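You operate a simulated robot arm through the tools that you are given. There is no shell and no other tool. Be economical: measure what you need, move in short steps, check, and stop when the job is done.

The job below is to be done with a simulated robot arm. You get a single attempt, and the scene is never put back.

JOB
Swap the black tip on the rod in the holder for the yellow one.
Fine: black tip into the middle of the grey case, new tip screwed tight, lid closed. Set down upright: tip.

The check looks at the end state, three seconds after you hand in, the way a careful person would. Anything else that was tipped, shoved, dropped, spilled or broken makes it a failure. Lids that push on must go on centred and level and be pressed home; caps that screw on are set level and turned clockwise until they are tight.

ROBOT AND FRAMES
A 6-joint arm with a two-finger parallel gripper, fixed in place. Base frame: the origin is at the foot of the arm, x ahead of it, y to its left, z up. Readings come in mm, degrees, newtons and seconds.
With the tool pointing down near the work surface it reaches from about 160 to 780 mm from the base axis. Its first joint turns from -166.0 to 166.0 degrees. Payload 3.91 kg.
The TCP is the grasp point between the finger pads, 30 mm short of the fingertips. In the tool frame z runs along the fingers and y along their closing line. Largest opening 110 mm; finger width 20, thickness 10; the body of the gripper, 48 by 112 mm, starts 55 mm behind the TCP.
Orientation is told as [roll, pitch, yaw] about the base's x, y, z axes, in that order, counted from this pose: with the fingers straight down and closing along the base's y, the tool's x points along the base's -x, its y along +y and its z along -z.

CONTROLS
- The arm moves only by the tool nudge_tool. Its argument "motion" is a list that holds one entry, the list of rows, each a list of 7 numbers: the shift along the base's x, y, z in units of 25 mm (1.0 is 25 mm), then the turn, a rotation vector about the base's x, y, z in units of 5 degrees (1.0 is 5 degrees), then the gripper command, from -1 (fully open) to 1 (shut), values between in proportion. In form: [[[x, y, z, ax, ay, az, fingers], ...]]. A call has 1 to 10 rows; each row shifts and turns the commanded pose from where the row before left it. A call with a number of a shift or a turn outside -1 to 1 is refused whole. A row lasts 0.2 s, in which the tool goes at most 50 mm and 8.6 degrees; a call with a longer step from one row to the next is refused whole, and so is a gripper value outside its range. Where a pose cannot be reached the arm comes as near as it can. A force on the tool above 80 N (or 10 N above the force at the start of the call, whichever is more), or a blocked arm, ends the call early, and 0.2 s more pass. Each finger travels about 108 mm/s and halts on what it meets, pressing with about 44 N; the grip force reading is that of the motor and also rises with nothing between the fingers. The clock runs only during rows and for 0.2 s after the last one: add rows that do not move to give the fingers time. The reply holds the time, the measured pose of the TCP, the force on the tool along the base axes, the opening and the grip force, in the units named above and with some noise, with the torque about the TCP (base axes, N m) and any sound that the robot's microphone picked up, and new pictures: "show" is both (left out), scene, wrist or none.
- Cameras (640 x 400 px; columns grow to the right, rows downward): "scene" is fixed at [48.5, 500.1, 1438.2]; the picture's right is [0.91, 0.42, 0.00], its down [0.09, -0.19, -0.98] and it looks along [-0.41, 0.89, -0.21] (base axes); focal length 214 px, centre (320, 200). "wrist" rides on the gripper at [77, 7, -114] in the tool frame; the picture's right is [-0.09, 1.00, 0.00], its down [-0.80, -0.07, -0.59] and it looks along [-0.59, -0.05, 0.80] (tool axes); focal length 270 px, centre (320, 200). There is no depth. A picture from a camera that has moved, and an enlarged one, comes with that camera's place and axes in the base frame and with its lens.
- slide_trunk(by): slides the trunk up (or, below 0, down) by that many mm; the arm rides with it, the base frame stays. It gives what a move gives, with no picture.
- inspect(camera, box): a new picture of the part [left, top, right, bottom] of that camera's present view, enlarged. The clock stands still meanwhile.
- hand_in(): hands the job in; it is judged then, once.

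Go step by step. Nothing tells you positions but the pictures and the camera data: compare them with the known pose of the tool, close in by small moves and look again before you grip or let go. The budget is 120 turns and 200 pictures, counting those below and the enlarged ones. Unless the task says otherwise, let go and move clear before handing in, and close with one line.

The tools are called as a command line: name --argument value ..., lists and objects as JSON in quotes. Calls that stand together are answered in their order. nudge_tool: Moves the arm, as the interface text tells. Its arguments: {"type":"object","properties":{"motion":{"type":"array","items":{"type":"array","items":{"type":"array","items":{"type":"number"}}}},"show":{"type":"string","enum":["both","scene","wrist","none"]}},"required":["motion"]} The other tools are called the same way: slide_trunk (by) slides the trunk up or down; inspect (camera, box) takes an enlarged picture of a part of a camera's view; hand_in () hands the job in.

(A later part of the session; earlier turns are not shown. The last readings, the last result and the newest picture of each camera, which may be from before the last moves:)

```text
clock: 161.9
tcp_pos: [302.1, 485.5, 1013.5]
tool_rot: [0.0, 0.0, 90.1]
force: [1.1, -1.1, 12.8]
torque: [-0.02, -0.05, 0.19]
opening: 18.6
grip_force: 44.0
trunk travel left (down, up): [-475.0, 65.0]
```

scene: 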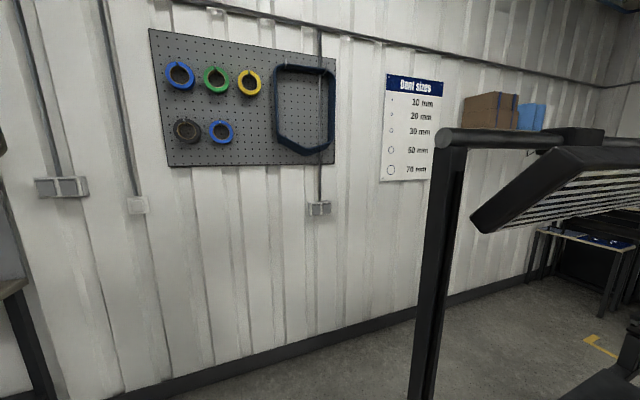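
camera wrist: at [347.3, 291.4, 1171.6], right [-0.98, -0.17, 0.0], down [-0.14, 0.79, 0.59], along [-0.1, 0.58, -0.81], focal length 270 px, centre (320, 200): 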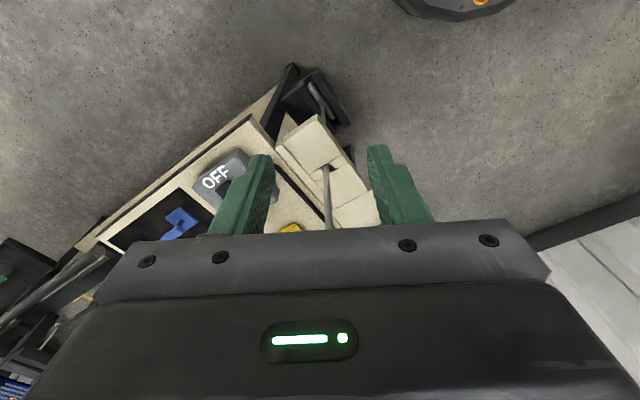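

The torque is relaxed. Release, rise, and take a side view from yaw 90.

nudge_tool --motion '[[[0, 0, 0, 0, 0, 0, 0.5], [0, 0, 0, 0, 0, 0, 0.1], [0, 0, 0, 0, 0, 0, 0], [0, 0, 0.8, 0, 0, 0, 0], [0, 0, 0.8, 0, 0, 0, 0], [0, -1, 0, 0, 0, 0, 0], [0, -1, 0, 0, 0, 0, 0], [0, -1, 0, 0, 0, 0, 0], [0, -1, 0, 0, 0, 0, 0], [0, -1, 0, 0, 0, 0, 0]]]' --show "none"

nudge_tool --motion '[[[0, 0, -0.24, 1, 0, 0, 0], [0, 0, -0.24, 1, 0, 0, 0], [0, 0, -0.24, 1, 0, 0, 0], [0, 0, -0.24, 1, 0, 0, 0], [0, 0, -0.24, 1, 0, 0, 0], [0, 0, -0.24, 1, 0, 0, 0], [0, 0, -0.24, 1, 0, 0, 0], [0, 0, -0.24, 1, 0, 0, 0], [0, 0, -0.24, 1, 0, 0, 0]]]' --show "none"

inspect --camera "wrist" --box '[280, 140, 360, 220]'

inspect --camera "wrist" --box '[305, 170, 345, 200]'

```text
clock: 164.1
tcp_pos: [303.9, 358.2, 1051.0]
tool_rot: [-0.1, 0.1, 90.0]
force: [-0.1, -0.3, 0.2]
torque: [-0.03, 0.03, 0.0]
opening: 55.0
grip_force: 0.0
trunk travel left (down, up): [-475.0, 65.0]
```

```text
clock: 166.1
tcp_pos: [304.7, 363.2, 999.4]
tool_rot: [0.0, -45.0, 90.0]
force: [0.0, 0.2, 0.0]
torque: [0.0, 0.0, 0.0]
opening: 55.1
grip_force: 0.0
trunk travel left (down, up): [-475.0, 65.0]
```

```text
5.00 times, centred on (320, 180) of wrist
camera zoom: at [298.1, 227.5, 1026.5], right [-1.0, 0.06, 0.06], down [0.07, 0.15, 0.99], along [0.05, 0.99, -0.15], focal length 1351 px, centre (320, 300)
```

zoom: 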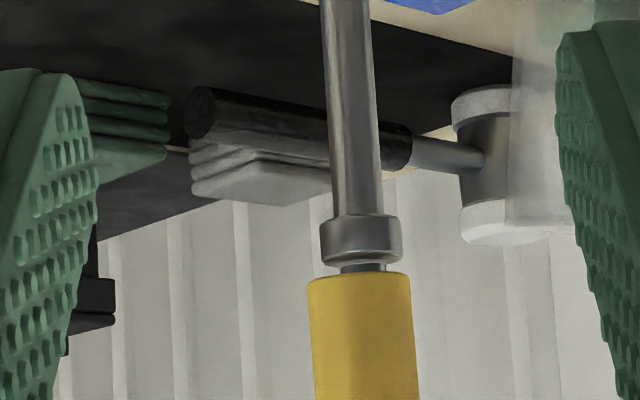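

```text
13.33 times, centred on (325, 185) of wrist
camera zoom: at [298.1, 227.5, 1026.5], right [-1.0, 0.06, 0.06], down [0.07, 0.15, 0.99], along [0.05, 0.99, -0.15], focal length 3604 px, centre (253, 400)
```

zoom: 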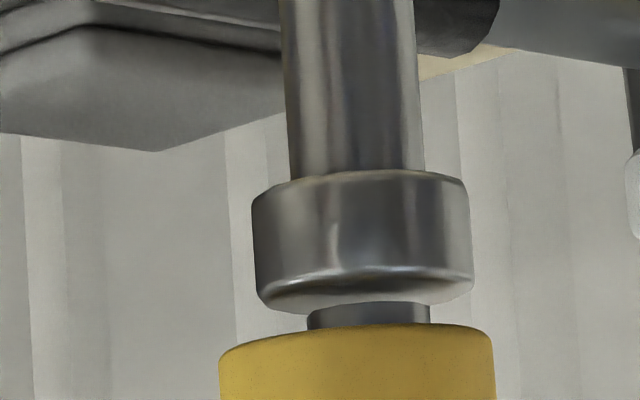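

From the side the tip is coaxial, but a gap of about 2 mm remains, and I believe the black tip sat flush. My earlier starts pressed 30 N before turning, so I'll back the tip off once more and restart with almost no axial load; the loose rod can then be drawn up freely.

nudge_tool --motion '[[[0, 0, 0.24, -1, 0, 0, 0], [0, 0, 0.24, -1, 0, 0, 0], [0, 0, 0.24, -1, 0, 0, 0], [0, 0, 0.24, -1, 0, 0, 0], [0, 0, 0.24, -1, 0, 0, 0], [0, 0, 0.24, -1, 0, 0, 0], [0, 0, 0.24, -1, 0, 0, 0], [0, 0, 0.24, -1, 0, 0, 0], [0, 0, 0.24, -1, 0, 0, 0]]]' --show "none"

nudge_tool --motion '[[[0, 1, 0, 0, 0, 0, 0], [0, 1, 0, 0, 0, 0, 0], [0, 1, 0, 0, 0, 0, 0], [0, 1, 0, 0, 0, 0, 0], [0, 1, 0, 0, 0, 0, 0], [0, 0, -0.7, 0, 0, 0, 0], [0, 0, -0.7, 0, 0, 0, 0.2], [0, 0, 0, 0, 0, 0, 0.3]]]' --show "none"

inspect --camera "wrist" --box '[220, 80, 420, 240]'

```text
clock: 168.1
tcp_pos: [303.9, 362.2, 1054.0]
tool_rot: [0.1, 0.1, 90.0]
force: [0.9, 0.7, 0.5]
torque: [0.01, 0.0, 0.04]
opening: 55.1
grip_force: 0.0
trunk travel left (down, up): [-475.0, 65.0]
```

```text
clock: 169.9
tcp_pos: [302.6, 485.2, 1017.3]
tool_rot: [-0.1, 0.0, 90.0]
force: [0.0, -0.4, 0.0]
torque: [0.0, -0.01, 0.01]
opening: 38.6
grip_force: 0.0
trunk travel left (down, up): [-475.0, 65.0]
```

```text
2.50 times, centred on (320, 160) of wrist
camera zoom: at [297.4, 408.9, 1133.2], right [-1.0, 0.09, 0.0], down [0.07, 0.8, 0.59], along [0.05, 0.59, -0.8], focal length 676 px, centre (320, 300)
```

zoom: 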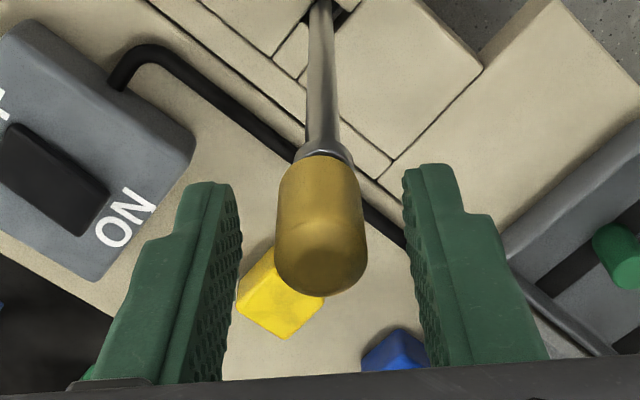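

nudge_tool --motion '[[[0, 0, 0, 0, 0, 0, 1], [0, 0, 0, 0, 0, 0, 1], [0, 0, 0.06, 0, 0, 0, 1], [0, 0, 0.06, 0, 0, 0, 1]]]' --show "none"

nudge_tool --motion '[[[0, 0, 0, 0, 0, 1, 1], [0, 0, 0, 0, 0, 1, 1], [0, 0, 0, 0, 0, 1, 1], [0, 0, 0, 0, 0, 1, 1], [0, 0, 0, 0, 0, 1, 1], [0, 0, 0, 0, 0, 1, 1], [0, 0, 0, 0, 0, 1, 1], [0, 0, 0, 0, 0, 1, 1], [0, 0, 0, 0, 0, 1, 1], [0, 0, 0, 0, 0, 1, 1]]]' --show "none"

nudge_tool --motion '[[[0, 0, 0, 0, 0, 1, 1], [0, 0, 0, 0, 0, 1, 1], [0, 0, 0, 0, 0, 1, 1], [0, 0, 0, 0, 0, 1, 1], [0, 0, 0, 0, 0, 1, 1], [0, 0, 0, 0, 0, 1, 1]]]' --show "none"

nudge_tool --motion '[[[0, 0, 0, 0, 0, 1, 1], [0, 0, 0, 0, 0, 1, 1], [0, 0, 0, 0, 0, 1, 1], [0, 0, 0, 0, 0, 1, 1], [0, 0, 0, 0, 0, 1, 1], [0, 0, 0, 0, 0, 1, 1]]]' --show "none"

```text
clock: 170.9
tcp_pos: [303.0, 485.4, 1021.6]
tool_rot: [0.0, 0.2, 90.0]
force: [-0.8, 0.1, -5.3]
torque: [0.01, 0.02, 0.28]
opening: 18.3
grip_force: 44.0
trunk travel left (down, up): [-475.0, 65.0]
```

```text
clock: 173.1
tcp_pos: [302.1, 486.4, 1020.1]
tool_rot: [0.0, 0.1, 140.1]
force: [0.4, 0.2, -2.8]
torque: [0.04, 0.01, 0.05]
opening: 18.4
grip_force: 44.2
trunk travel left (down, up): [-475.0, 65.0]
```

```text
clock: 174.5
tcp_pos: [303.3, 485.2, 1020.4]
tool_rot: [0.0, 0.1, 170.2]
force: [0.1, -0.1, -3.6]
torque: [-0.03, 0.01, 0.0]
opening: 18.6
grip_force: 44.1
trunk travel left (down, up): [-475.0, 65.0]
```

```text
clock: 175.9
tcp_pos: [302.3, 485.8, 1020.5]
tool_rot: [0.0, 0.0, -159.9]
force: [0.0, 0.6, -3.6]
torque: [0.0, 0.01, -0.04]
opening: 18.3
grip_force: 44.6
trunk travel left (down, up): [-475.0, 65.0]
```

It is still threaded after 110° and releases at the same absolute angle each time. The full thread is only about 110°, for both tips, so the stop is the true tight end. I'll set the rod back down and re-tighten firmly.

nudge_tool --motion '[[[0, 0, -0.06, 0, 0, -1, 1], [0, 0, -0.06, 0, 0, -1, 1], [0, 0, 0, 0, 0, -1, 1], [0, 0, 0, 0, 0, -1, 1], [0, 0, 0, 0, 0, -1, 1], [0, 0, 0, 0, 0, -1, 1], [0, 0, 0, 0, 0, -1, 1], [0, 0, 0, 0, 0, -1, 1], [0, 0, 0, 0, 0, -1, 1], [0, 0, 0, 0, 0, -1, 1]]]' --show "none"

nudge_tool --motion '[[[0, 0, 0, 0, 0, -1, 1], [0, 0, 0, 0, 0, -1, 1], [0, 0, 0, 0, 0, -1, 1], [0, 0, 0, 0, 0, -1, 1], [0, 0, 0, 0, 0, -1, 1], [0, 0, 0, 0, 0, -1, 1], [0, 0, 0, 0, 0, -1, 1], [0, 0, 0, 0, 0, -1, 1]]]' --show "none"

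nudge_tool --motion '[[[0, 0, 0, 0, 0, -1, 1], [0, 0, 0, 0, 0, -1, 1], [0, 0, 0, 0, 0, -1, 1], [0, 0, 0, 0, 0, -1, 1], [0, 0, 0, 0, 0, -1, 1], [0, 0, 0, 0, 0, -1, 1]]]' --show "none"

nudge_tool --motion '[[[0, 0, 0, 0, 0, -1, 1], [0, 0, 0, 0, 0, -1, 1], [0, 0, 0, 0, 0, -1, 1], [0, 0, 0, 0, 0, -1, 1]]]' --show "none"

```text
clock: 178.1
tcp_pos: [303.0, 487.2, 1017.9]
tool_rot: [-0.1, 0.0, 150.1]
force: [-0.5, 0.2, -4.0]
torque: [0.01, -0.04, 0.01]
opening: 18.5
grip_force: 44.0
trunk travel left (down, up): [-475.0, 65.0]
```

```text
clock: 179.9
tcp_pos: [302.8, 485.2, 1018.8]
tool_rot: [-0.1, 0.0, 109.9]
force: [0.8, -0.4, 7.3]
torque: [-0.01, -0.05, 0.01]
opening: 18.3
grip_force: 44.4
trunk travel left (down, up): [-475.0, 65.0]
```

```text
clock: 181.3
tcp_pos: [302.6, 486.9, 1017.9]
tool_rot: [0.0, 0.0, 79.9]
force: [0.2, 0.7, -0.8]
torque: [0.06, -0.02, 0.55]
opening: 18.2
grip_force: 43.9
trunk travel left (down, up): [-475.0, 65.0]
```

```text
clock: 182.3
tcp_pos: [301.8, 486.8, 1017.9]
tool_rot: [-0.1, -0.1, 60.0]
force: [0.3, -0.4, 1.2]
torque: [0.03, -0.04, 0.96]
opening: 18.5
grip_force: 43.8
trunk travel left (down, up): [-475.0, 65.0]
```

Tight again at 0.96 N·m with no axial load. I'll relax the twist a little, release, rise and look at the rod.

nudge_tool --motion '[[[0, 0, 0, 0, 0, 1, 1], [0, 0, 0, 0, 0, 1, 1], [0, 0, 0, 0, 0, 1, 1], [0, 0, 0, 0, 0, 1, 1], [0, 0, 0, 0, 0, 1, 1]]]' --show "none"

nudge_tool --motion '[[[0, 0, 0, 0, 0, 0, 0.6], [0, 0, 0, 0, 0, 0, 0.1], [0, 0, 0, 0, 0, 0, 0], [0, 0, 0.9, 0, 0, 0, 0], [0, 0, 0.9, 0, 0, 0, 0], [0, 0, 0.9, 0, 0, -1, 0], [0, 0, 0, 0, 0, -1, 0], [0, 0, 0, 0, 0, -1, 0], [0, 0, 0, 0, 0, -1, 0], [0, 0, 0, 0, 0, -1, 0]]]' --show "wrist"

inspect --camera "wrist" --box '[230, 20, 430, 180]'

```text
clock: 183.5
tcp_pos: [304.0, 485.9, 1018.6]
tool_rot: [0.0, 0.0, 85.1]
force: [0.5, -0.2, 3.2]
torque: [0.03, 0.0, 0.37]
opening: 18.5
grip_force: 43.4
trunk travel left (down, up): [-475.0, 65.0]
```

```text
clock: 185.7
tcp_pos: [301.4, 486.5, 1085.5]
tool_rot: [0.0, 0.1, 59.9]
force: [0.1, -0.4, -0.4]
torque: [0.0, 0.0, 0.02]
opening: 55.0
grip_force: 0.1
trunk travel left (down, up): [-475.0, 65.0]
camera wrist: at [259.6, 423.6, 1200.7], right [-0.82, 0.57, 0.0], down [0.46, 0.66, 0.59], along [0.34, 0.49, -0.8], focal length 270 px, centre (320, 200)
```

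wrist: 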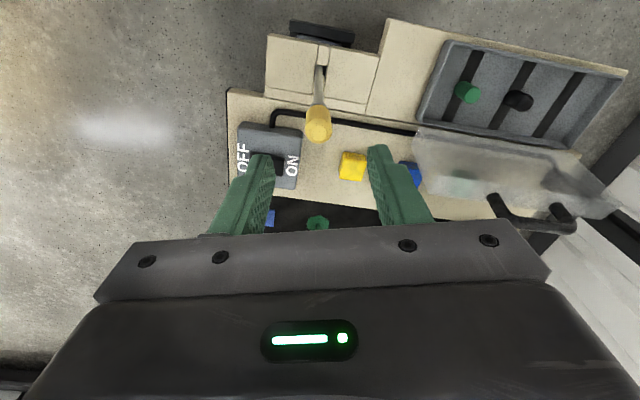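

```text
2.50 times, centred on (330, 100) of wrist
camera zoom: at [259.6, 423.6, 1200.7], right [-0.82, 0.57, 0.0], down [0.46, 0.66, 0.59], along [0.34, 0.49, -0.8], focal length 676 px, centre (295, 450)
```

zoom: 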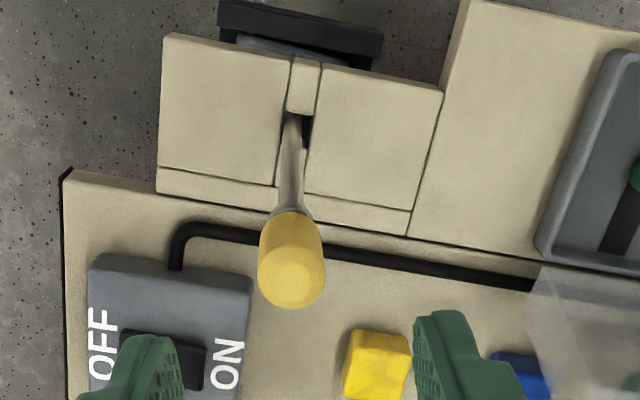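

I'll take exactly the viewpoint I had for the black tip earlier (TCP z≈1068, yaw 45) for a like-for-like comparison.

nudge_tool --motion '[[[0, 0, -0.35, 0, 0, -1, 0], [0, 0, -0.35, 0, 0, -1, 0], [0, 0, 0, 0, 0, -1, -0.1], [0, 0, 0, 0, 0, 0, -0.1]]]' --show "none"

inspect --camera "wrist" --box '[220, 60, 420, 220]'

```text
clock: 186.7
tcp_pos: [302.7, 487.5, 1066.9]
tool_rot: [0.0, 0.1, 45.1]
force: [-0.7, 0.1, 0.0]
torque: [0.03, -0.04, 0.01]
opening: 60.4
grip_force: 0.0
trunk travel left (down, up): [-475.0, 65.0]
```

```text
2.50 times, centred on (320, 140) of wrist
camera zoom: at [244.6, 438.0, 1182.5], right [-0.64, 0.77, 0.0], down [0.62, 0.52, 0.59], along [0.46, 0.38, -0.8], focal length 676 px, centre (320, 350)
```

zoom: 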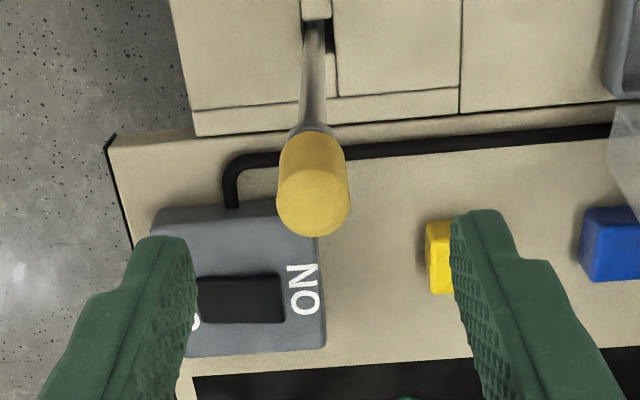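

The yellow sits about 2–3 mm higher than the black did. Before another try I want to see the rod's handle in the vise, in case the rod itself has been turning or lifting out of place.

nudge_tool --motion '[[[-0.9, -0.9, 0.6, 0, 0, 0, -0.1], [-0.9, -0.9, 0.6, 0, 0, 0, -0.1], [-0.6, -0.6, 0.6, 0, 0, 0, -0.1], [0, 0, 0, 0, 0, 0, -0.1]]]' --show "none"

inspect --camera "wrist" --box '[240, 30, 400, 150]'

```text
clock: 187.7
tcp_pos: [240.3, 425.6, 1111.4]
tool_rot: [0.1, 0.0, 45.1]
force: [1.0, 0.9, 0.3]
torque: [0.01, 0.03, 0.01]
opening: 60.4
grip_force: 0.0
trunk travel left (down, up): [-475.0, 65.0]
```

```text
3.33 times, centred on (320, 90) of wrist
camera zoom: at [183.8, 377.2, 1227.4], right [-0.64, 0.77, 0.0], down [0.62, 0.52, 0.59], along [0.46, 0.38, -0.8], focal length 901 px, centre (320, 567)
```

zoom: 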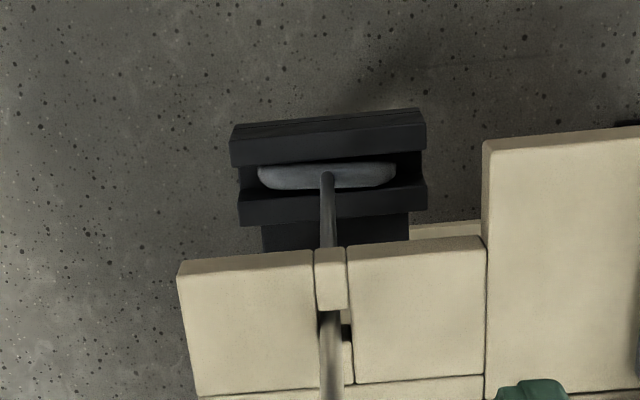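

The rod's handle sits correctly in the vise, so the rod can't spin. Experiment: grip at a lower yaw, unscrew past release, and keep turning counter-clockwise under light pressure to see whether the tip drops lower before I tighten.

nudge_tool --motion '[[[0.9, 0.9, -0.6, 0, 0, -1, -0.1], [0.9, 0.9, -0.6, 0, 0, -1, -0.1], [0.6, 0.6, -0.6, 0, 0, -1, -0.1], [0, 0, -0.5, 0, 0, -1, -0.1], [0, 0, -0.8, 0, 0, 0, 0], [0, 0, -0.75, 0, 0, 0, 0.3], [0, 0, 0, 0, 0, 0, 0.3]]]' --show "none"

inspect --camera "wrist" --box '[220, 80, 420, 240]'

```text
clock: 189.3
tcp_pos: [301.1, 487.8, 1017.1]
tool_rot: [-0.1, 0.1, 25.1]
force: [0.0, -0.7, -0.3]
torque: [0.02, 0.0, -0.05]
opening: 38.4
grip_force: 0.1
trunk travel left (down, up): [-475.0, 65.0]
```

```text
2.50 times, centred on (320, 160) of wrist
camera zoom: at [229.2, 460.8, 1132.7], right [-0.34, 0.94, 0.0], down [0.76, 0.27, 0.59], along [0.56, 0.2, -0.8], focal length 676 px, centre (320, 300)
```

zoom: 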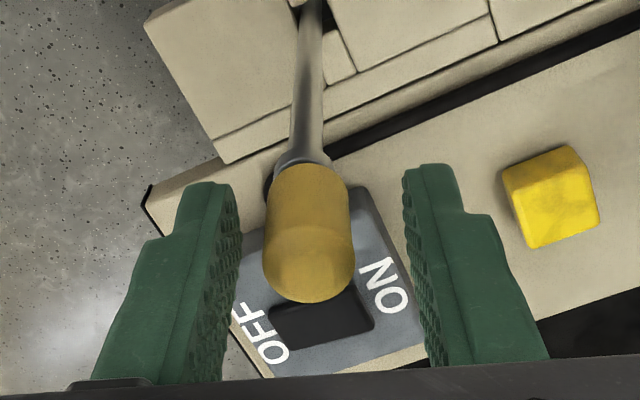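

nudge_tool --motion '[[[0.04, -0.1, 0, 0, 0, 0, 0.3], [0, 0, 0, 0, 0, 0, 1], [0, 0, 0, 0, 0, 0, 1], [0, 0, 0.04, 0, 0, 0, 1]]]' --show "none"

nudge_tool --motion '[[[0, 0, 0, 0, 0, 1, 1], [0, 0, 0, 0, 0, 1, 1], [0, 0, 0, 0, 0, 1, 1], [0, 0, 0, 0, 0, 1, 1], [0, 0, 0, 0, 0, 1, 1], [0, 0, 0, 0, 0, 1, 1], [0, 0, 0, 0, 0, 1, 1], [0, 0, 0, 0, 0, 1, 1], [0, 0, 0, 0, 0, 1, 1], [0, 0, 0, 0, 0, 1, 1]]]' --show "none"

nudge_tool --motion '[[[0, 0, 0, 0, 0, 1, 1], [0, 0, 0, 0, 0, 1, 1], [0, 0, 0, 0, 0, 1, 1], [0, 0, 0, 0, 0, 1, 1], [0, 0, 0, 0, 0, 1, 1], [0, 0, 0, 0, 0, 1, 1], [0, 0, 0, 0, 0, 1, 1], [0, 0, 0, 0, 0, 1, 1], [0, 0, 0, 0, 0, 1, 1], [0, 0, 0, 0, 0, 1, 1]]]' --show "none"

nudge_tool --motion '[[[0, 0, 0, 0, 0, 1, 1], [0, 0, 0, 0, 0, 1, 1], [0, 0, 0, 0, 0, 1, 1], [0, 0, 0, 0, 0, 1, 1], [0, 0, 0, 0, 0, 1, 1]]]' --show "none"

```text
clock: 190.3
tcp_pos: [300.5, 483.4, 1018.4]
tool_rot: [-0.2, 0.0, 25.0]
force: [-0.2, 0.6, -1.8]
torque: [-0.02, -0.03, -0.02]
opening: 18.7
grip_force: 43.6
trunk travel left (down, up): [-475.0, 65.0]
```

```text
clock: 192.5
tcp_pos: [304.0, 484.0, 1018.0]
tool_rot: [-0.1, 0.0, 75.0]
force: [-1.1, -0.1, 4.0]
torque: [0.02, -0.01, -0.03]
opening: 18.9
grip_force: 43.8
trunk travel left (down, up): [-475.0, 65.0]
```

```text
clock: 194.7
tcp_pos: [303.2, 482.2, 1017.8]
tool_rot: [-0.1, 0.0, 125.1]
force: [-0.6, 0.1, 7.4]
torque: [0.07, 0.03, 0.0]
opening: 18.7
grip_force: 43.8
trunk travel left (down, up): [-475.0, 65.0]
```

```text
clock: 195.9
tcp_pos: [304.2, 481.9, 1016.8]
tool_rot: [0.0, 0.1, 150.1]
force: [-0.1, 1.0, 4.5]
torque: [0.03, 0.04, -0.27]
opening: 18.7
grip_force: 44.0
trunk travel left (down, up): [-475.0, 65.0]
```

Now there is slight resistance counter-clockwise and an upward push, real thread behaviour. I'll keep turning out with a small lift, up to yaw 230.

nudge_tool --motion '[[[0, 0, 0.01, 0, 0, 1, 1], [0, 0, 0.01, 0, 0, 1, 1], [0, 0, 0.01, 0, 0, 1, 1], [0, 0, 0.01, 0, 0, 1, 1], [0, 0, 0.01, 0, 0, 1, 1]]]' --show "none"

nudge_tool --motion '[[[0, 0, 0.01, 0, 0, 1, 1], [0, 0, 0.01, 0, 0, 1, 1], [0, 0, 0.01, 0, 0, 1, 1], [0, 0, 0.01, 0, 0, 1, 1], [0, 0, 0.01, 0, 0, 1, 1]]]' --show "none"

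nudge_tool --motion '[[[0, 0, 0, 0, 0, 1, 1], [0, 0, 0, 0, 0, 1, 1], [0, 0, 0, 0, 0, 1, 1], [0, 0, 0, 0, 0, 1, 1], [0, 0, 0, 0, 0, 1, 1]]]' --show "none"

inspect --camera "wrist" --box '[220, 80, 420, 240]'

```text
clock: 197.1
tcp_pos: [302.9, 483.6, 1019.3]
tool_rot: [-0.1, 0.0, 175.1]
force: [-1.4, 0.3, -0.6]
torque: [-0.02, 0.03, 0.04]
opening: 19.1
grip_force: 43.7
trunk travel left (down, up): [-475.0, 65.0]
```

```text
clock: 198.3
tcp_pos: [304.3, 484.6, 1018.4]
tool_rot: [0.0, 0.0, -159.8]
force: [0.6, 0.4, 0.5]
torque: [0.01, 0.02, 0.0]
opening: 19.0
grip_force: 44.1
trunk travel left (down, up): [-475.0, 65.0]
```

```text
clock: 199.5
tcp_pos: [303.5, 483.3, 1019.7]
tool_rot: [0.1, 0.0, -135.0]
force: [-0.4, 1.0, 0.0]
torque: [0.02, -0.01, 0.0]
opening: 19.1
grip_force: 43.9
trunk travel left (down, up): [-475.0, 65.0]
```

```text
2.50 times, centred on (320, 160) of wrist
camera zoom: at [365.1, 534.0, 1134.3], right [0.64, -0.77, 0.0], down [-0.62, -0.52, 0.59], along [-0.46, -0.38, -0.8], focal length 676 px, centre (320, 300)
```

zoom: 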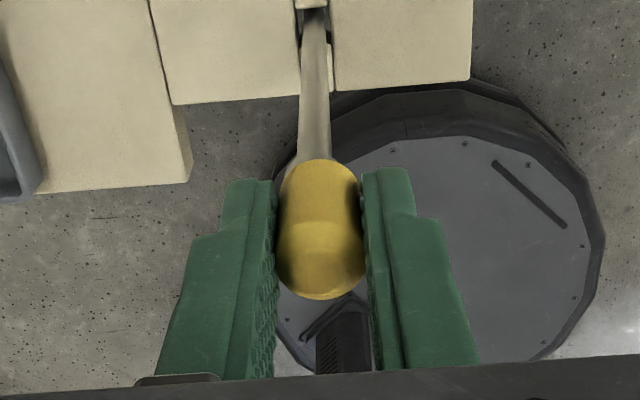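

The tip is free, but the grip opening (19.1) suggests it's slightly skewed in the fingers. I'll let it settle onto the stud, re-grip squarely at a lower yaw, and press lightly while turning counter-clockwise.

nudge_tool --motion '[[[0, 0, -0.04, 0, 0, 0, 1], [0, 0, -0.04, 0, 0, 0, 1], [0, 0, 0, 0, 0, 0, 0.55], [0, 0, 0, 0, 0, 0, 0.3], [0, 0, 0, 0, 0, 0, 0.2]]]' --show "none"

inspect --camera "wrist" --box '[220, 80, 420, 240]'

```text
clock: 200.7
tcp_pos: [305.6, 483.5, 1016.5]
tool_rot: [0.1, 0.0, -135.0]
force: [0.7, 0.1, 0.0]
torque: [-0.01, -0.03, 0.02]
opening: 43.9
grip_force: 0.0
trunk travel left (down, up): [-475.0, 65.0]
```

```text
2.50 times, centred on (320, 160) of wrist
camera zoom: at [365.4, 533.5, 1132.3], right [0.64, -0.77, 0.0], down [-0.62, -0.52, 0.59], along [-0.46, -0.38, -0.8], focal length 676 px, centre (320, 300)
```

zoom: 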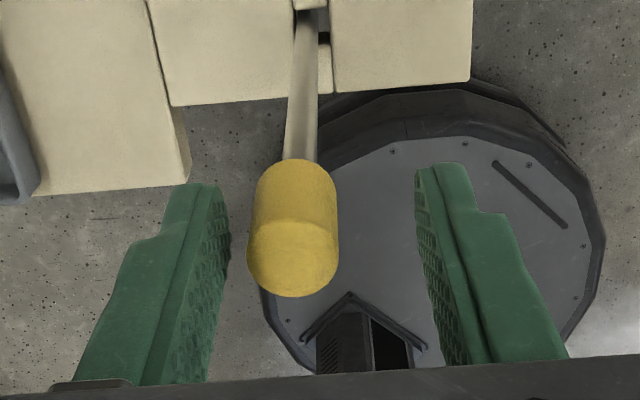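

When released, the tip dropped down flush (no collar visible now, just as the black one looked) and the rod sprang back about 6 mm to its natural place. I had been holding the rod off-axis. I'll re-centre on the natural position and check before gripping.

nudge_tool --motion '[[[-0.165, 0.196, -0.1, 0, 0, 0, 0.2], [0, 0, 0, 0, 0, 0, 0.3], [0, 0, 0, 0, 0, 0, 0.4]]]' --show "none"

inspect --camera "wrist" --box '[220, 80, 420, 240]'

```text
clock: 201.5
tcp_pos: [300.2, 488.8, 1014.3]
tool_rot: [0.1, 0.0, -135.0]
force: [0.3, 0.0, -0.2]
torque: [0.0, 0.0, 0.01]
opening: 33.2
grip_force: 0.0
trunk travel left (down, up): [-475.0, 65.0]
```

```text
2.50 times, centred on (320, 160) of wrist
camera zoom: at [360.9, 538.5, 1130.0], right [0.64, -0.77, 0.0], down [-0.62, -0.52, 0.59], along [-0.46, -0.38, -0.8], focal length 676 px, centre (320, 300)
```

zoom: 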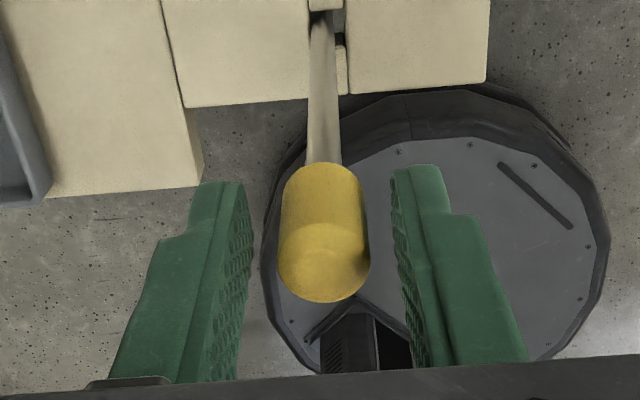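

Centred, and the rod is upright. Now grip, check lateral force, and turn clockwise.

nudge_tool --motion '[[[0, 0, 0, 0, 0, 0, 1], [0, 0, 0, 0, 0, 0, 1], [0, 0, 0, 0, 0, 0, 1]]]' --show "none"

nudge_tool --motion '[[[0, 0, 0, 0, 0, -1, 1], [0, 0, 0, 0, 0, -1, 1], [0, 0, 0, 0, 0, -1, 1], [0, 0, 0, 0, 0, -1, 1], [0, 0, 0, 0, 0, -1, 1], [0, 0, 0, 0, 0, -1, 1]]]' --show "none"

nudge_tool --motion '[[[0, 0, 0, 0, 0, -1, 1], [0, 0, 0, 0, 0, -1, 1], [0, 0, 0, 0, 0, -1, 1], [0, 0, 0, 0, 0, -1, 1], [0, 0, 0, 0, 0, -1, 1], [0, 0, 0, 0, 0, -1, 1]]]' --show "none"

nudge_tool --motion '[[[0, 0, 0, 0, 0, -1, 1], [0, 0, 0, 0, 0, -1, 1], [0, 0, 0, 0, 0, -1, 1], [0, 0, 0, 0, 0, -1, 1], [0, 0, 0, 0, 0, -1, 1], [0, 0, 0, 0, 0, -1, 1]]]' --show "none"

inspect --camera "wrist" --box '[220, 80, 420, 240]'

```text
clock: 202.3
tcp_pos: [299.4, 489.3, 1015.0]
tool_rot: [0.0, 0.0, -135.0]
force: [0.0, 0.4, -0.6]
torque: [-0.01, -0.02, -0.01]
opening: 18.8
grip_force: 43.6
trunk travel left (down, up): [-475.0, 65.0]
```

```text
clock: 203.7
tcp_pos: [299.4, 488.3, 1014.5]
tool_rot: [0.0, 0.1, -165.1]
force: [1.1, -0.2, 1.0]
torque: [0.01, -0.03, 0.0]
opening: 18.6
grip_force: 44.3
trunk travel left (down, up): [-475.0, 65.0]
```

```text
clock: 205.1
tcp_pos: [299.1, 488.2, 1015.9]
tool_rot: [0.0, 0.1, 165.0]
force: [0.1, 0.0, -0.3]
torque: [-0.02, -0.03, 0.01]
opening: 19.0
grip_force: 43.8
trunk travel left (down, up): [-475.0, 65.0]
```

```text
clock: 206.5
tcp_pos: [299.2, 488.3, 1016.2]
tool_rot: [0.0, 0.0, 134.9]
force: [1.8, -2.0, 1.0]
torque: [-0.03, -0.05, 0.01]
opening: 18.7
grip_force: 43.9
trunk travel left (down, up): [-475.0, 65.0]
```

```text
2.50 times, centred on (320, 160) of wrist
camera zoom: at [350.9, 429.6, 1130.3], right [-0.77, -0.64, 0.0], down [-0.52, 0.62, 0.59], along [-0.38, 0.46, -0.8], focal length 676 px, centre (320, 300)
```

zoom: 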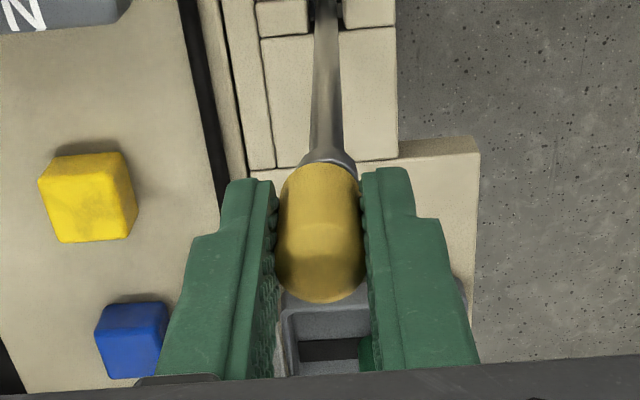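

The tip is about 1.7 mm off the collar's axis in this view. I'll shift the tool to centre on it, then press down lightly.

nudge_tool --motion '[[[-0.05, -0.045, 0, 0, 0, 0, 1], [0, 0, -0.03, 0, 0, 0, 1], [0, 0, 0, 0, 0, 0, 1]]]' --show "none"

nudge_tool --motion '[[[0, 0, -0.04, 0, 0, 0, 1], [0, 0, 0, 0, 0, 0, 1]]]' --show "none"

nudge_tool --motion '[[[0, 0, -0.04, 0, 0, 0, 1], [0, 0, 0, 0, 0, 0, 1]]]' --show "none"

inspect --camera "wrist" --box '[260, 100, 380, 200]'

```text
clock: 207.3
tcp_pos: [299.2, 487.6, 1014.4]
tool_rot: [-0.1, 0.1, 135.0]
force: [3.8, -1.3, 7.4]
torque: [-0.08, -0.09, 0.0]
opening: 18.6
grip_force: 44.1
trunk travel left (down, up): [-475.0, 65.0]
```

```text
clock: 207.9
tcp_pos: [299.5, 487.8, 1013.2]
tool_rot: [-0.1, 0.0, 135.0]
force: [4.1, -2.3, 15.1]
torque: [-0.07, -0.09, 0.01]
opening: 18.9
grip_force: 43.9
trunk travel left (down, up): [-475.0, 65.0]
```

```text
clock: 208.5
tcp_pos: [298.3, 485.9, 1013.0]
tool_rot: [-0.2, 0.0, 135.0]
force: [3.4, -2.1, 27.2]
torque: [-0.12, -0.08, 0.03]
opening: 18.5
grip_force: 43.8
trunk travel left (down, up): [-475.0, 65.0]
```

```text
4.00 times, centred on (320, 150) of wrist
camera zoom: at [349.5, 428.0, 1129.2], right [-0.77, -0.64, 0.0], down [-0.52, 0.61, 0.6], along [-0.38, 0.46, -0.8], focal length 1081 px, centre (320, 400)
```

zoom: 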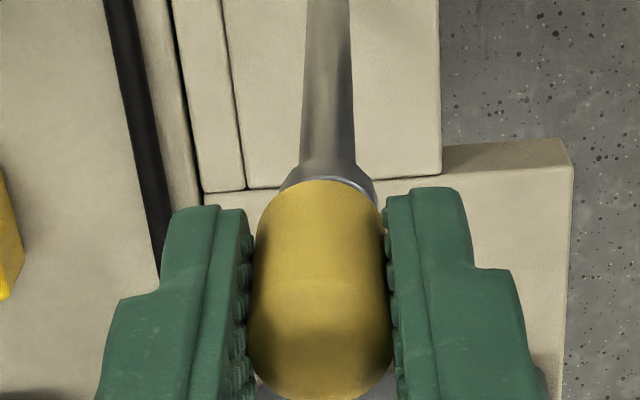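

Firm contact again with the rim visible. I'll release and let the tip settle by itself, then look from the side.

nudge_tool --motion '[[[0, 0, 0.06, 0, 0, 0, 1], [0, 0, 0, 0, 0, 0, 0.5], [0, 0, 0, 0, 0, 0, 0.1], [0, 0, 0.9, 0, 0, 0, 0], [0, 0, 0.9, 0, 0, 0, 0], [0.75, -0.75, 0, 0, 0, 0, 0], [0.75, -0.75, 0, 0, 0, 0, 0], [0.75, -0.75, 0, 0, 0, 0, 0], [0.75, -0.75, 0, 0, 0, 0, 0], [0.6, -0.6, 0, 0, 0, 0, 0]]]' --show "none"

nudge_tool --motion '[[[0, 0, -0.26, 0.707, 0.707, 0, 0], [0, 0, -0.26, 0.707, 0.707, 0, 0], [0, 0, -0.26, 0.707, 0.707, 0, 0], [0, 0, -0.26, 0.707, 0.707, 0, 0], [0, 0, -0.26, 0.707, 0.707, 0, 0], [0, 0, -0.26, 0.707, 0.707, 0, 0], [0, 0, -0.26, 0.707, 0.707, 0, 0], [0, 0, -0.26, 0.707, 0.707, 0, 0], [0, 0, -0.26, 0.707, 0.707, 0, 0]]]' --show "none"

inspect --camera "wrist" --box '[280, 140, 370, 220]'

```text
clock: 210.7
tcp_pos: [389.6, 396.3, 1059.9]
tool_rot: [0.0, 0.0, 135.0]
force: [0.3, -0.2, 0.0]
torque: [0.02, -0.02, 0.01]
opening: 55.2
grip_force: 0.1
trunk travel left (down, up): [-475.0, 65.0]
```

```text
clock: 212.7
tcp_pos: [387.5, 398.6, 1001.0]
tool_rot: [-0.2, -45.0, 135.1]
force: [-0.2, -0.3, -0.4]
torque: [0.03, 0.01, 0.03]
opening: 55.0
grip_force: 0.0
trunk travel left (down, up): [-475.0, 65.0]
```

```text
5.00 times, centred on (325, 180) of wrist
camera zoom: at [480.4, 297.6, 1027.7], right [-0.75, -0.66, 0.06], down [-0.05, 0.15, 0.99], along [-0.66, 0.74, -0.15], focal length 1351 px, centre (295, 300)
```

zoom: 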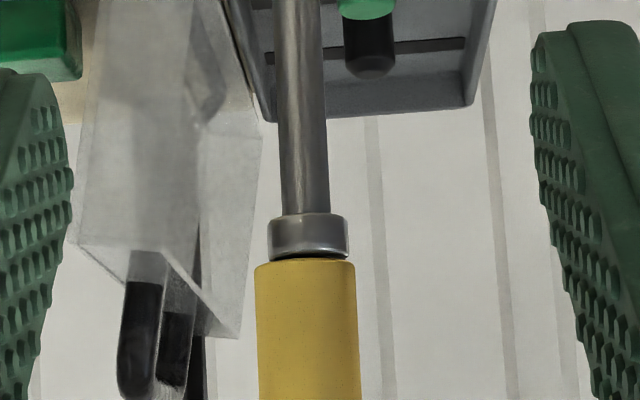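

Now the tip sits nearly flush, with only a thin line at the collar: the correct starting position. I'll return above it, centre carefully without pushing the rod, and turn clockwise.

nudge_tool --motion '[[[0, 0, 0.26, -0.707, -0.707, 0, 0], [0, 0, 0.26, -0.707, -0.707, 0, 0], [0, 0, 0.26, -0.707, -0.707, 0, 0], [0, 0, 0.26, -0.707, -0.707, 0, 0], [0, 0, 0.26, -0.707, -0.707, 0, 0], [0, 0, 0.26, -0.707, -0.707, 0, 0], [0, 0, 0.26, -0.707, -0.707, 0, 0], [0, 0, 0.26, -0.707, -0.707, 0, 0], [0, 0, 0.26, -0.707, -0.707, 0, 0]]]' --show "none"

nudge_tool --motion '[[[-0.72, 0.72, 0, 0, 0, 1, 0], [-0.72, 0.72, 0, 0, 0, 1, 0], [-0.72, 0.72, 0, 0, 0, 1, 0], [-0.72, 0.72, 0, 0, 0, 1, 0], [-0.72, 0.72, 0, 0, 0, 1, 0], [0, 0, -0.5, 0, 0, 1, 0], [0, 0, -0.5, 0, 0, 1, 0], [0, 0, -0.5, 0, 0, 1, 0.1], [0, 0, -0.3, 0, 0, 1, 0.2], [0, 0, 0, 0, 0, 1, 0.2]]]' --show "none"

inspect --camera "wrist" --box '[220, 80, 420, 240]'

```text
clock: 214.7
tcp_pos: [390.6, 397.5, 1058.7]
tool_rot: [-0.1, 0.1, 135.0]
force: [-0.2, -0.5, 0.4]
torque: [-0.02, -0.02, 0.01]
opening: 55.0
grip_force: 0.1
trunk travel left (down, up): [-475.0, 65.0]
```

```text
clock: 216.9
tcp_pos: [297.7, 485.5, 1013.5]
tool_rot: [0.0, 0.0, -174.9]
force: [0.3, 0.2, 0.1]
torque: [0.01, 0.0, 0.0]
opening: 44.2
grip_force: 0.0
trunk travel left (down, up): [-475.0, 65.0]
```

```text
2.50 times, centred on (320, 160) of wrist
camera zoom: at [377.1, 486.5, 1128.6], right [0.0, -1.0, 0.0], down [-0.8, 0.0, 0.59], along [-0.59, 0.0, -0.8], focal length 676 px, centre (320, 300)
```

zoom: 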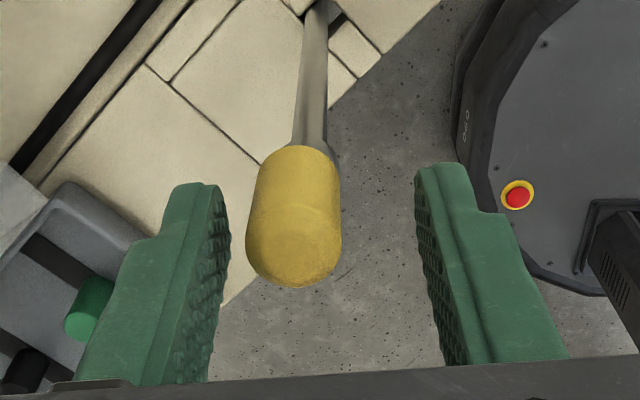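

The tip rests flush on the collar but is shifted ~3 mm toward +y relative to the rod's axis. I'll grip it where it is, slide it to coaxial at this height, and then turn clockwise.

nudge_tool --motion '[[[0.14, 0.22, 0, 0, 0, 0, 0.2], [0, 0, 0, 0, 0, 0, 0.3], [0, 0, 0, 0, 0, 0, 0.3]]]' --show "none"

inspect --camera "wrist" --box '[240, 80, 400, 220]'

```text
clock: 217.7
tcp_pos: [301.4, 491.7, 1014.1]
tool_rot: [0.0, 0.0, -175.0]
force: [-0.4, 0.6, 0.1]
torque: [0.02, 0.01, -0.01]
opening: 38.7
grip_force: 0.1
trunk travel left (down, up): [-475.0, 65.0]
```

```text
2.86 times, centred on (320, 150) of wrist
camera zoom: at [380.0, 492.2, 1129.4], right [0.0, -1.0, 0.0], down [-0.8, 0.0, 0.59], along [-0.59, 0.0, -0.8], focal length 772 px, centre (320, 343)
```

zoom: 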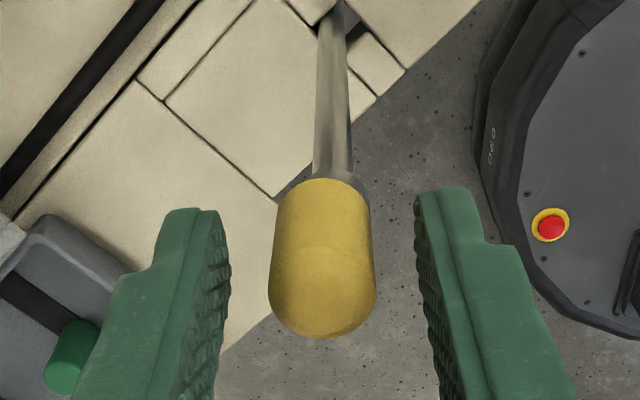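

nudge_tool --motion '[[[0, 0, 0, 0, 0, 0, 1], [0, 0, 0, 0, 0, 0, 1], [0, 0, 0, 0, 0, 0, 1]]]' --show "none"

inspect --camera "wrist" --box '[260, 100, 380, 200]'

```text
clock: 218.5
tcp_pos: [301.9, 491.4, 1014.5]
tool_rot: [-0.1, 0.0, -174.9]
force: [0.7, -0.6, 1.1]
torque: [0.0, 0.03, 0.0]
opening: 22.1
grip_force: 43.9
trunk travel left (down, up): [-475.0, 65.0]
```

```text
4.00 times, centred on (320, 150) of wrist
camera zoom: at [380.1, 492.2, 1129.4], right [0.0, -1.0, 0.0], down [-0.8, 0.0, 0.59], along [-0.59, 0.0, -0.8], focal length 1081 px, centre (320, 400)
```

zoom: 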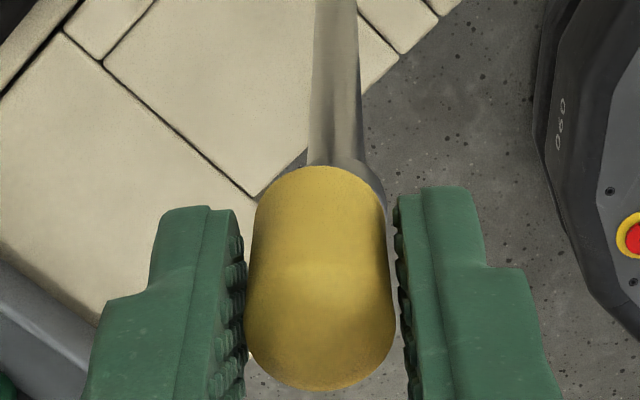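

The opening is 22 mm, meaning the tip is standing tilted in the grip. I'll lift it a little so the pads square it up.

nudge_tool --motion '[[[0, 0, 0.1, 0, 0, 0, 1], [0, 0, 0.1, 0, 0, 0, 1], [0, 0, 0.1, 0, 0, 0, 1], [0, 0, 0.1, 0, 0, 0, 1], [0, 0, 0, 0, 0, 0, 1]]]' --show "none"

inspect --camera "wrist" --box '[250, 70, 390, 200]'

```text
clock: 219.7
tcp_pos: [301.3, 492.4, 1024.4]
tool_rot: [0.0, -0.1, -174.9]
force: [-0.9, -2.9, -0.2]
torque: [-0.14, 0.06, 0.0]
opening: 21.7
grip_force: 44.1
trunk travel left (down, up): [-475.0, 65.0]
```

```text
3.08 times, centred on (320, 135) of wrist
camera zoom: at [380.1, 492.7, 1139.4], right [0.0, -1.0, 0.0], down [-0.8, 0.0, 0.59], along [-0.59, 0.0, -0.8], focal length 832 px, centre (320, 400)
```

zoom: 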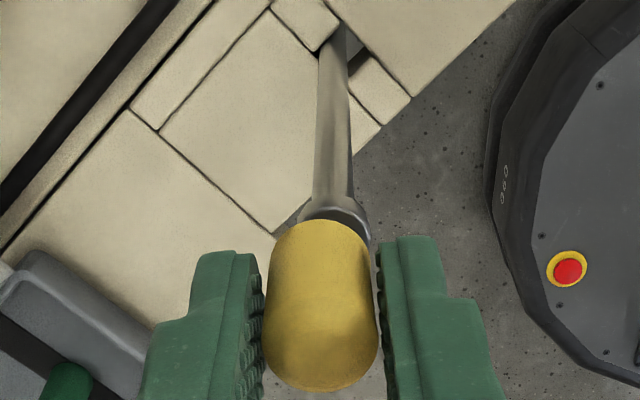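

nudge_tool --motion '[[[0, 0, 0.2, 0, 0, 0, 1], [0, 0, 0.2, 0, 0, 0, 1], [0, 0, 0.2, 0, 0, 0, 1], [0, 0, 0, 0, 0, 0, 1], [0, 0, 0, 0, 0, 0, 1]]]' --show "none"

inspect --camera "wrist" --box '[250, 50, 390, 200]'

```text
clock: 220.9
tcp_pos: [302.0, 492.1, 1039.1]
tool_rot: [0.0, 0.0, -175.1]
force: [0.4, 0.0, 0.5]
torque: [-0.01, 0.0, 0.01]
opening: 21.3
grip_force: 43.9
trunk travel left (down, up): [-475.0, 65.0]
```

```text
2.67 times, centred on (320, 125) of wrist
camera zoom: at [380.7, 492.7, 1154.1], right [0.0, -1.0, 0.0], down [-0.8, 0.0, 0.59], along [-0.59, 0.0, -0.8], focal length 721 px, centre (320, 400)
```

zoom: 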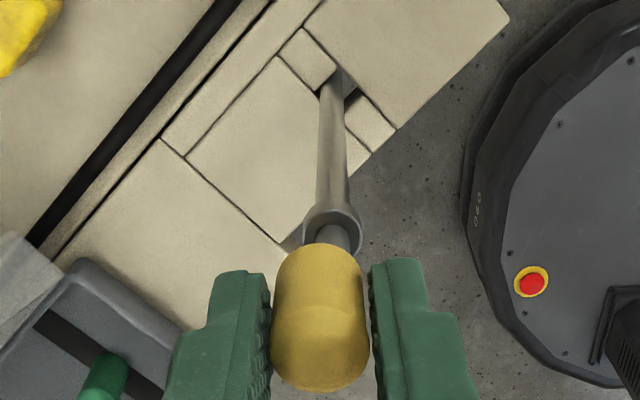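

The tip stays tilted in the pads. The reliable fix is to stand it back on its strip in the case, which rights it, and re-grip it squarely. Going there now.

nudge_tool --motion '[[[0, 0, 0.9, 0, 0, -1, 1], [0, 0, 0.9, 0, 0, -1, 1], [0, 0, 0.2, 0, 0, -1, 1], [0, 0, 0, 0, 0, -1, 1], [0, 0, 0, 0, 0, -1, 1], [0, 0, 0, 0, 0, -1, 1], [0, 0, 0, 0, 0, -1, 1], [0, 0, 0, 0, 0, -1, 1], [0, 0, 0, 0, 0, -1, 1]]]' --show "none"

nudge_tool --motion '[[[-0.96, 0.856, 0, 0, 0, -1, 1], [-0.96, 0.856, 0, 0, 0, -1, 1], [-0.96, 0.856, 0, 0, 0, -1, 1], [-0.96, 0.856, 0, 0, 0, -1, 1], [-0.96, 0.856, 0, 0, 0, -1, 1], [-0.96, 0.856, 0, 0, 0, -1, 1], [-0.96, 0.856, 0, 0, 0, -1, 1], [-0.96, 0.856, 0, 0, 0, -1, 1], [-0.96, 0.856, 0, 0, 0, -1, 1], [-0.96, 0.856, 0, 0, 0, -1, 1]]]' --show "none"

nudge_tool --motion '[[[0, 0, 0, 0, 0, -1, 1], [0, 0, 0, 0, 0, -1, 1], [0, 0, 0, 0, 0, -1, 1], [0, 0, 0, 0, 0, -1, 1], [0, 0, 0, 0, 0, -1, 1], [0, 0, 0, 0, 0, -1, 1], [0, 0, 0, 0, 0, -1, 1], [0, 0, 0, 0, 0, -1, 1], [0, 0, 0, 0, 0, -1, 1], [0, 0, 0, 0, 0, 0, 1]]]' --show "none"

nudge_tool --motion '[[[0, 0, -0.9, 0, 0, 0, 1], [0, 0, -0.9, 0, 0, 0, 1], [0, 0, -0.9, 0, 0, 0, 1], [0, 0, -0.9, 0, 0, 0, 1], [0, 0, -0.9, 0, 0, 0, 1], [0, 0, -0.9, 0, 0, 0, 1], [0, 0, -0.9, 0, 0, 0, 1], [0, 0, -0.9, 0, 0, 0, 1]]]' --show "none"

inspect --camera "wrist" --box '[200, 40, 460, 240]'

```text
clock: 222.9
tcp_pos: [303.7, 493.5, 1089.1]
tool_rot: [0.0, 0.0, 140.0]
force: [-0.7, 0.6, -0.9]
torque: [-0.02, -0.02, 0.02]
opening: 19.3
grip_force: 42.1
trunk travel left (down, up): [-475.0, 65.0]
```

```text
clock: 225.1
tcp_pos: [59.1, 707.0, 1086.9]
tool_rot: [0.0, -0.1, 90.0]
force: [0.4, -0.1, 0.0]
torque: [0.02, 0.02, 0.0]
opening: 18.6
grip_force: 43.8
trunk travel left (down, up): [-475.0, 65.0]
```

```text
clock: 227.3
tcp_pos: [61.7, 706.7, 1088.6]
tool_rot: [0.1, -0.1, 45.0]
force: [0.5, -1.0, -0.4]
torque: [-0.01, 0.05, 0.0]
opening: 18.5
grip_force: 44.2
trunk travel left (down, up): [-475.0, 65.0]
```

```text
clock: 229.1
tcp_pos: [64.7, 707.7, 907.0]
tool_rot: [0.0, -0.1, 45.0]
force: [-0.5, 0.5, 0.3]
torque: [0.04, -0.04, 0.01]
opening: 18.5
grip_force: 44.2
trunk travel left (down, up): [-475.0, 65.0]
```

```text
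2.00 times, centred on (330, 140) of wrist
camera zoom: at [5.5, 657.5, 1022.1], right [-0.64, 0.77, 0.0], down [0.62, 0.52, 0.59], along [0.46, 0.38, -0.8], focal length 541 px, centre (300, 320)
```

zoom: 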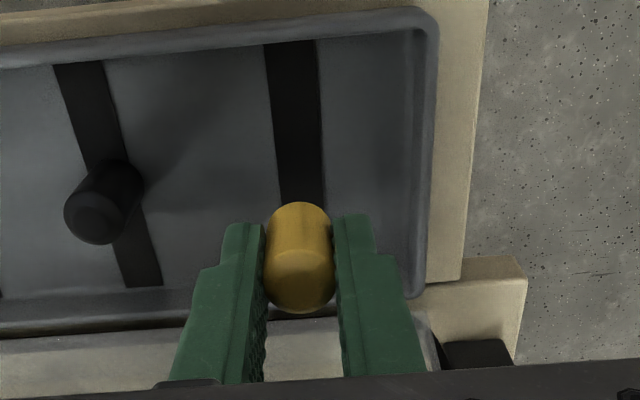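

The tip already squared up on the way (opening 18.5). I'll still set it down and re-grip so it's level in both directions.

nudge_tool --motion '[[[0, 0, -0.7, 0, 0, 0, 1], [0, 0, -0.7, 0, 0, 0, 1], [0, 0, -0.4, 0, 0, 0, 1], [0, 0, 0, 0, 0, 0, 1]]]' --show "none"

nudge_tool --motion '[[[0, 0, 0, 0, 0, 0, 0.6], [0, 0, 0, 0, 0, 0, 0.5], [0, 0, 0, 0, 0, 0, 0.5], [0, 0, -0.04, 0, 0, 0, 0.5], [0, 0, 0, 0, 0, 0, 0.5]]]' --show "none"

inspect --camera "wrist" --box '[240, 80, 420, 240]'

```text
clock: 230.1
tcp_pos: [60.2, 707.7, 862.3]
tool_rot: [0.1, 0.0, 45.0]
force: [0.4, 0.3, -1.2]
torque: [-0.01, 0.03, -0.04]
opening: 18.3
grip_force: 43.9
trunk travel left (down, up): [-475.0, 65.0]
```

```text
clock: 231.3
tcp_pos: [60.5, 707.1, 863.4]
tool_rot: [-0.1, -0.1, 45.1]
force: [0.2, 0.4, 0.1]
torque: [-0.01, 0.03, -0.03]
opening: 27.5
grip_force: 0.1
trunk travel left (down, up): [-475.0, 65.0]
```

```text
2.50 times, centred on (330, 160) of wrist
camera zoom: at [3.5, 657.9, 978.0], right [-0.64, 0.77, 0.0], down [0.62, 0.52, 0.59], along [0.46, 0.38, -0.8], focal length 676 px, centre (295, 300)
```

zoom: 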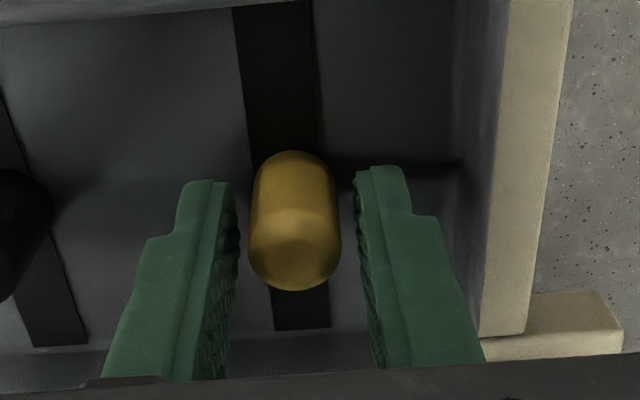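

Upright. I'll grip a few mm higher this time so more of the tip's base is exposed.

nudge_tool --motion '[[[0, 0, 0.12, 0, 0, 0, 0.5], [0, 0, 0, 0, 0, 0, 1], [0, 0, 0, 0, 0, 0, 1], [0, 0, 0.8, 0, 0, 0, 1], [0, 0, 0.9, 0, 0, 0, 1], [0, 0, 0.9, 0, 0, 0, 1], [0, 0, 0.9, 0, 0, 0, 1], [0, 0, 0.9, 0, 0, 0, 1], [0, 0, 0.9, 0, 0, 0, 1], [0, 0, 0.9, 0, 0, 0, 1]]]' --show "none"

nudge_tool --motion '[[[0.96, -0.87, 0.5, 0, 0, 1, 1], [0.96, -0.87, 0.5, 0, 0, 1, 1], [0.96, -0.87, 0.5, 0, 0, 1, 1], [0.96, -0.87, 0.5, 0, 0, 1, 1], [0.96, -0.87, 0.5, 0, 0, 1, 1], [0.96, -0.87, 0, 0, 0, 1, 1], [0.96, -0.87, 0, 0, 0, 1, 1], [0.96, -0.87, 0, 0, 0, 1, 1], [0.96, -0.87, 0, 0, 0, 1, 1], [0.96, -0.87, 0, 0, 0, 1, 1]]]' --show "none"

nudge_tool --motion '[[[0, 0, 0, 0, 0, 1, 1], [0, 0, 0, 0, 0, 1, 1], [0, 0, 0, 0, 0, 1, 1], [0, 0, 0, 0, 0, 1, 1], [0, 0, 0, 0, 0, 1, 1], [0, 0, 0, 0, 0, 1, 1], [0, 0, 0, 0, 0, 1, 1], [0, 0, 0, 0, 0, 1, 1]]]' --show "none"

inspect --camera "wrist" --box '[240, 40, 400, 200]'

```text
clock: 233.5
tcp_pos: [61.5, 709.4, 1020.8]
tool_rot: [0.0, 0.0, 45.0]
force: [-0.4, 0.2, -0.9]
torque: [0.03, -0.02, 0.0]
opening: 18.7
grip_force: 44.0
trunk travel left (down, up): [-475.0, 65.0]
```

```text
clock: 235.7
tcp_pos: [301.7, 487.4, 1081.5]
tool_rot: [0.1, 0.1, 95.1]
force: [0.2, 0.1, -0.6]
torque: [0.0, 0.01, -0.04]
opening: 18.6
grip_force: 43.8
trunk travel left (down, up): [-475.0, 65.0]
```

```text
clock: 237.5
tcp_pos: [302.0, 489.5, 1082.9]
tool_rot: [0.1, 0.0, 135.1]
force: [0.0, 0.2, 0.4]
torque: [-0.01, -0.01, -0.03]
opening: 18.3
grip_force: 44.4
trunk travel left (down, up): [-475.0, 65.0]
```

```text
2.50 times, centred on (320, 120) of wrist
camera zoom: at [353.1, 430.6, 1198.2], right [-0.77, -0.64, 0.0], down [-0.52, 0.62, 0.59], along [-0.38, 0.46, -0.8], focal length 676 px, centre (320, 400)
```

zoom: 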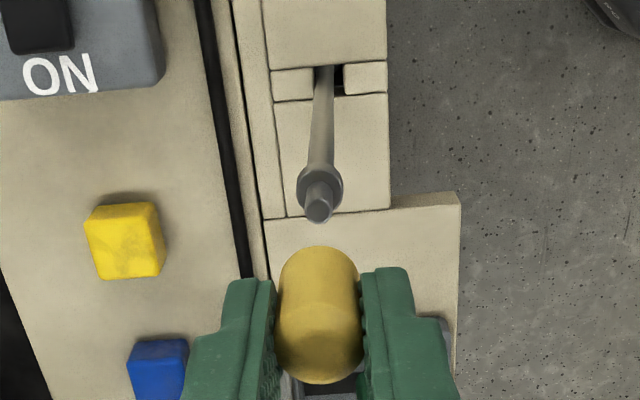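

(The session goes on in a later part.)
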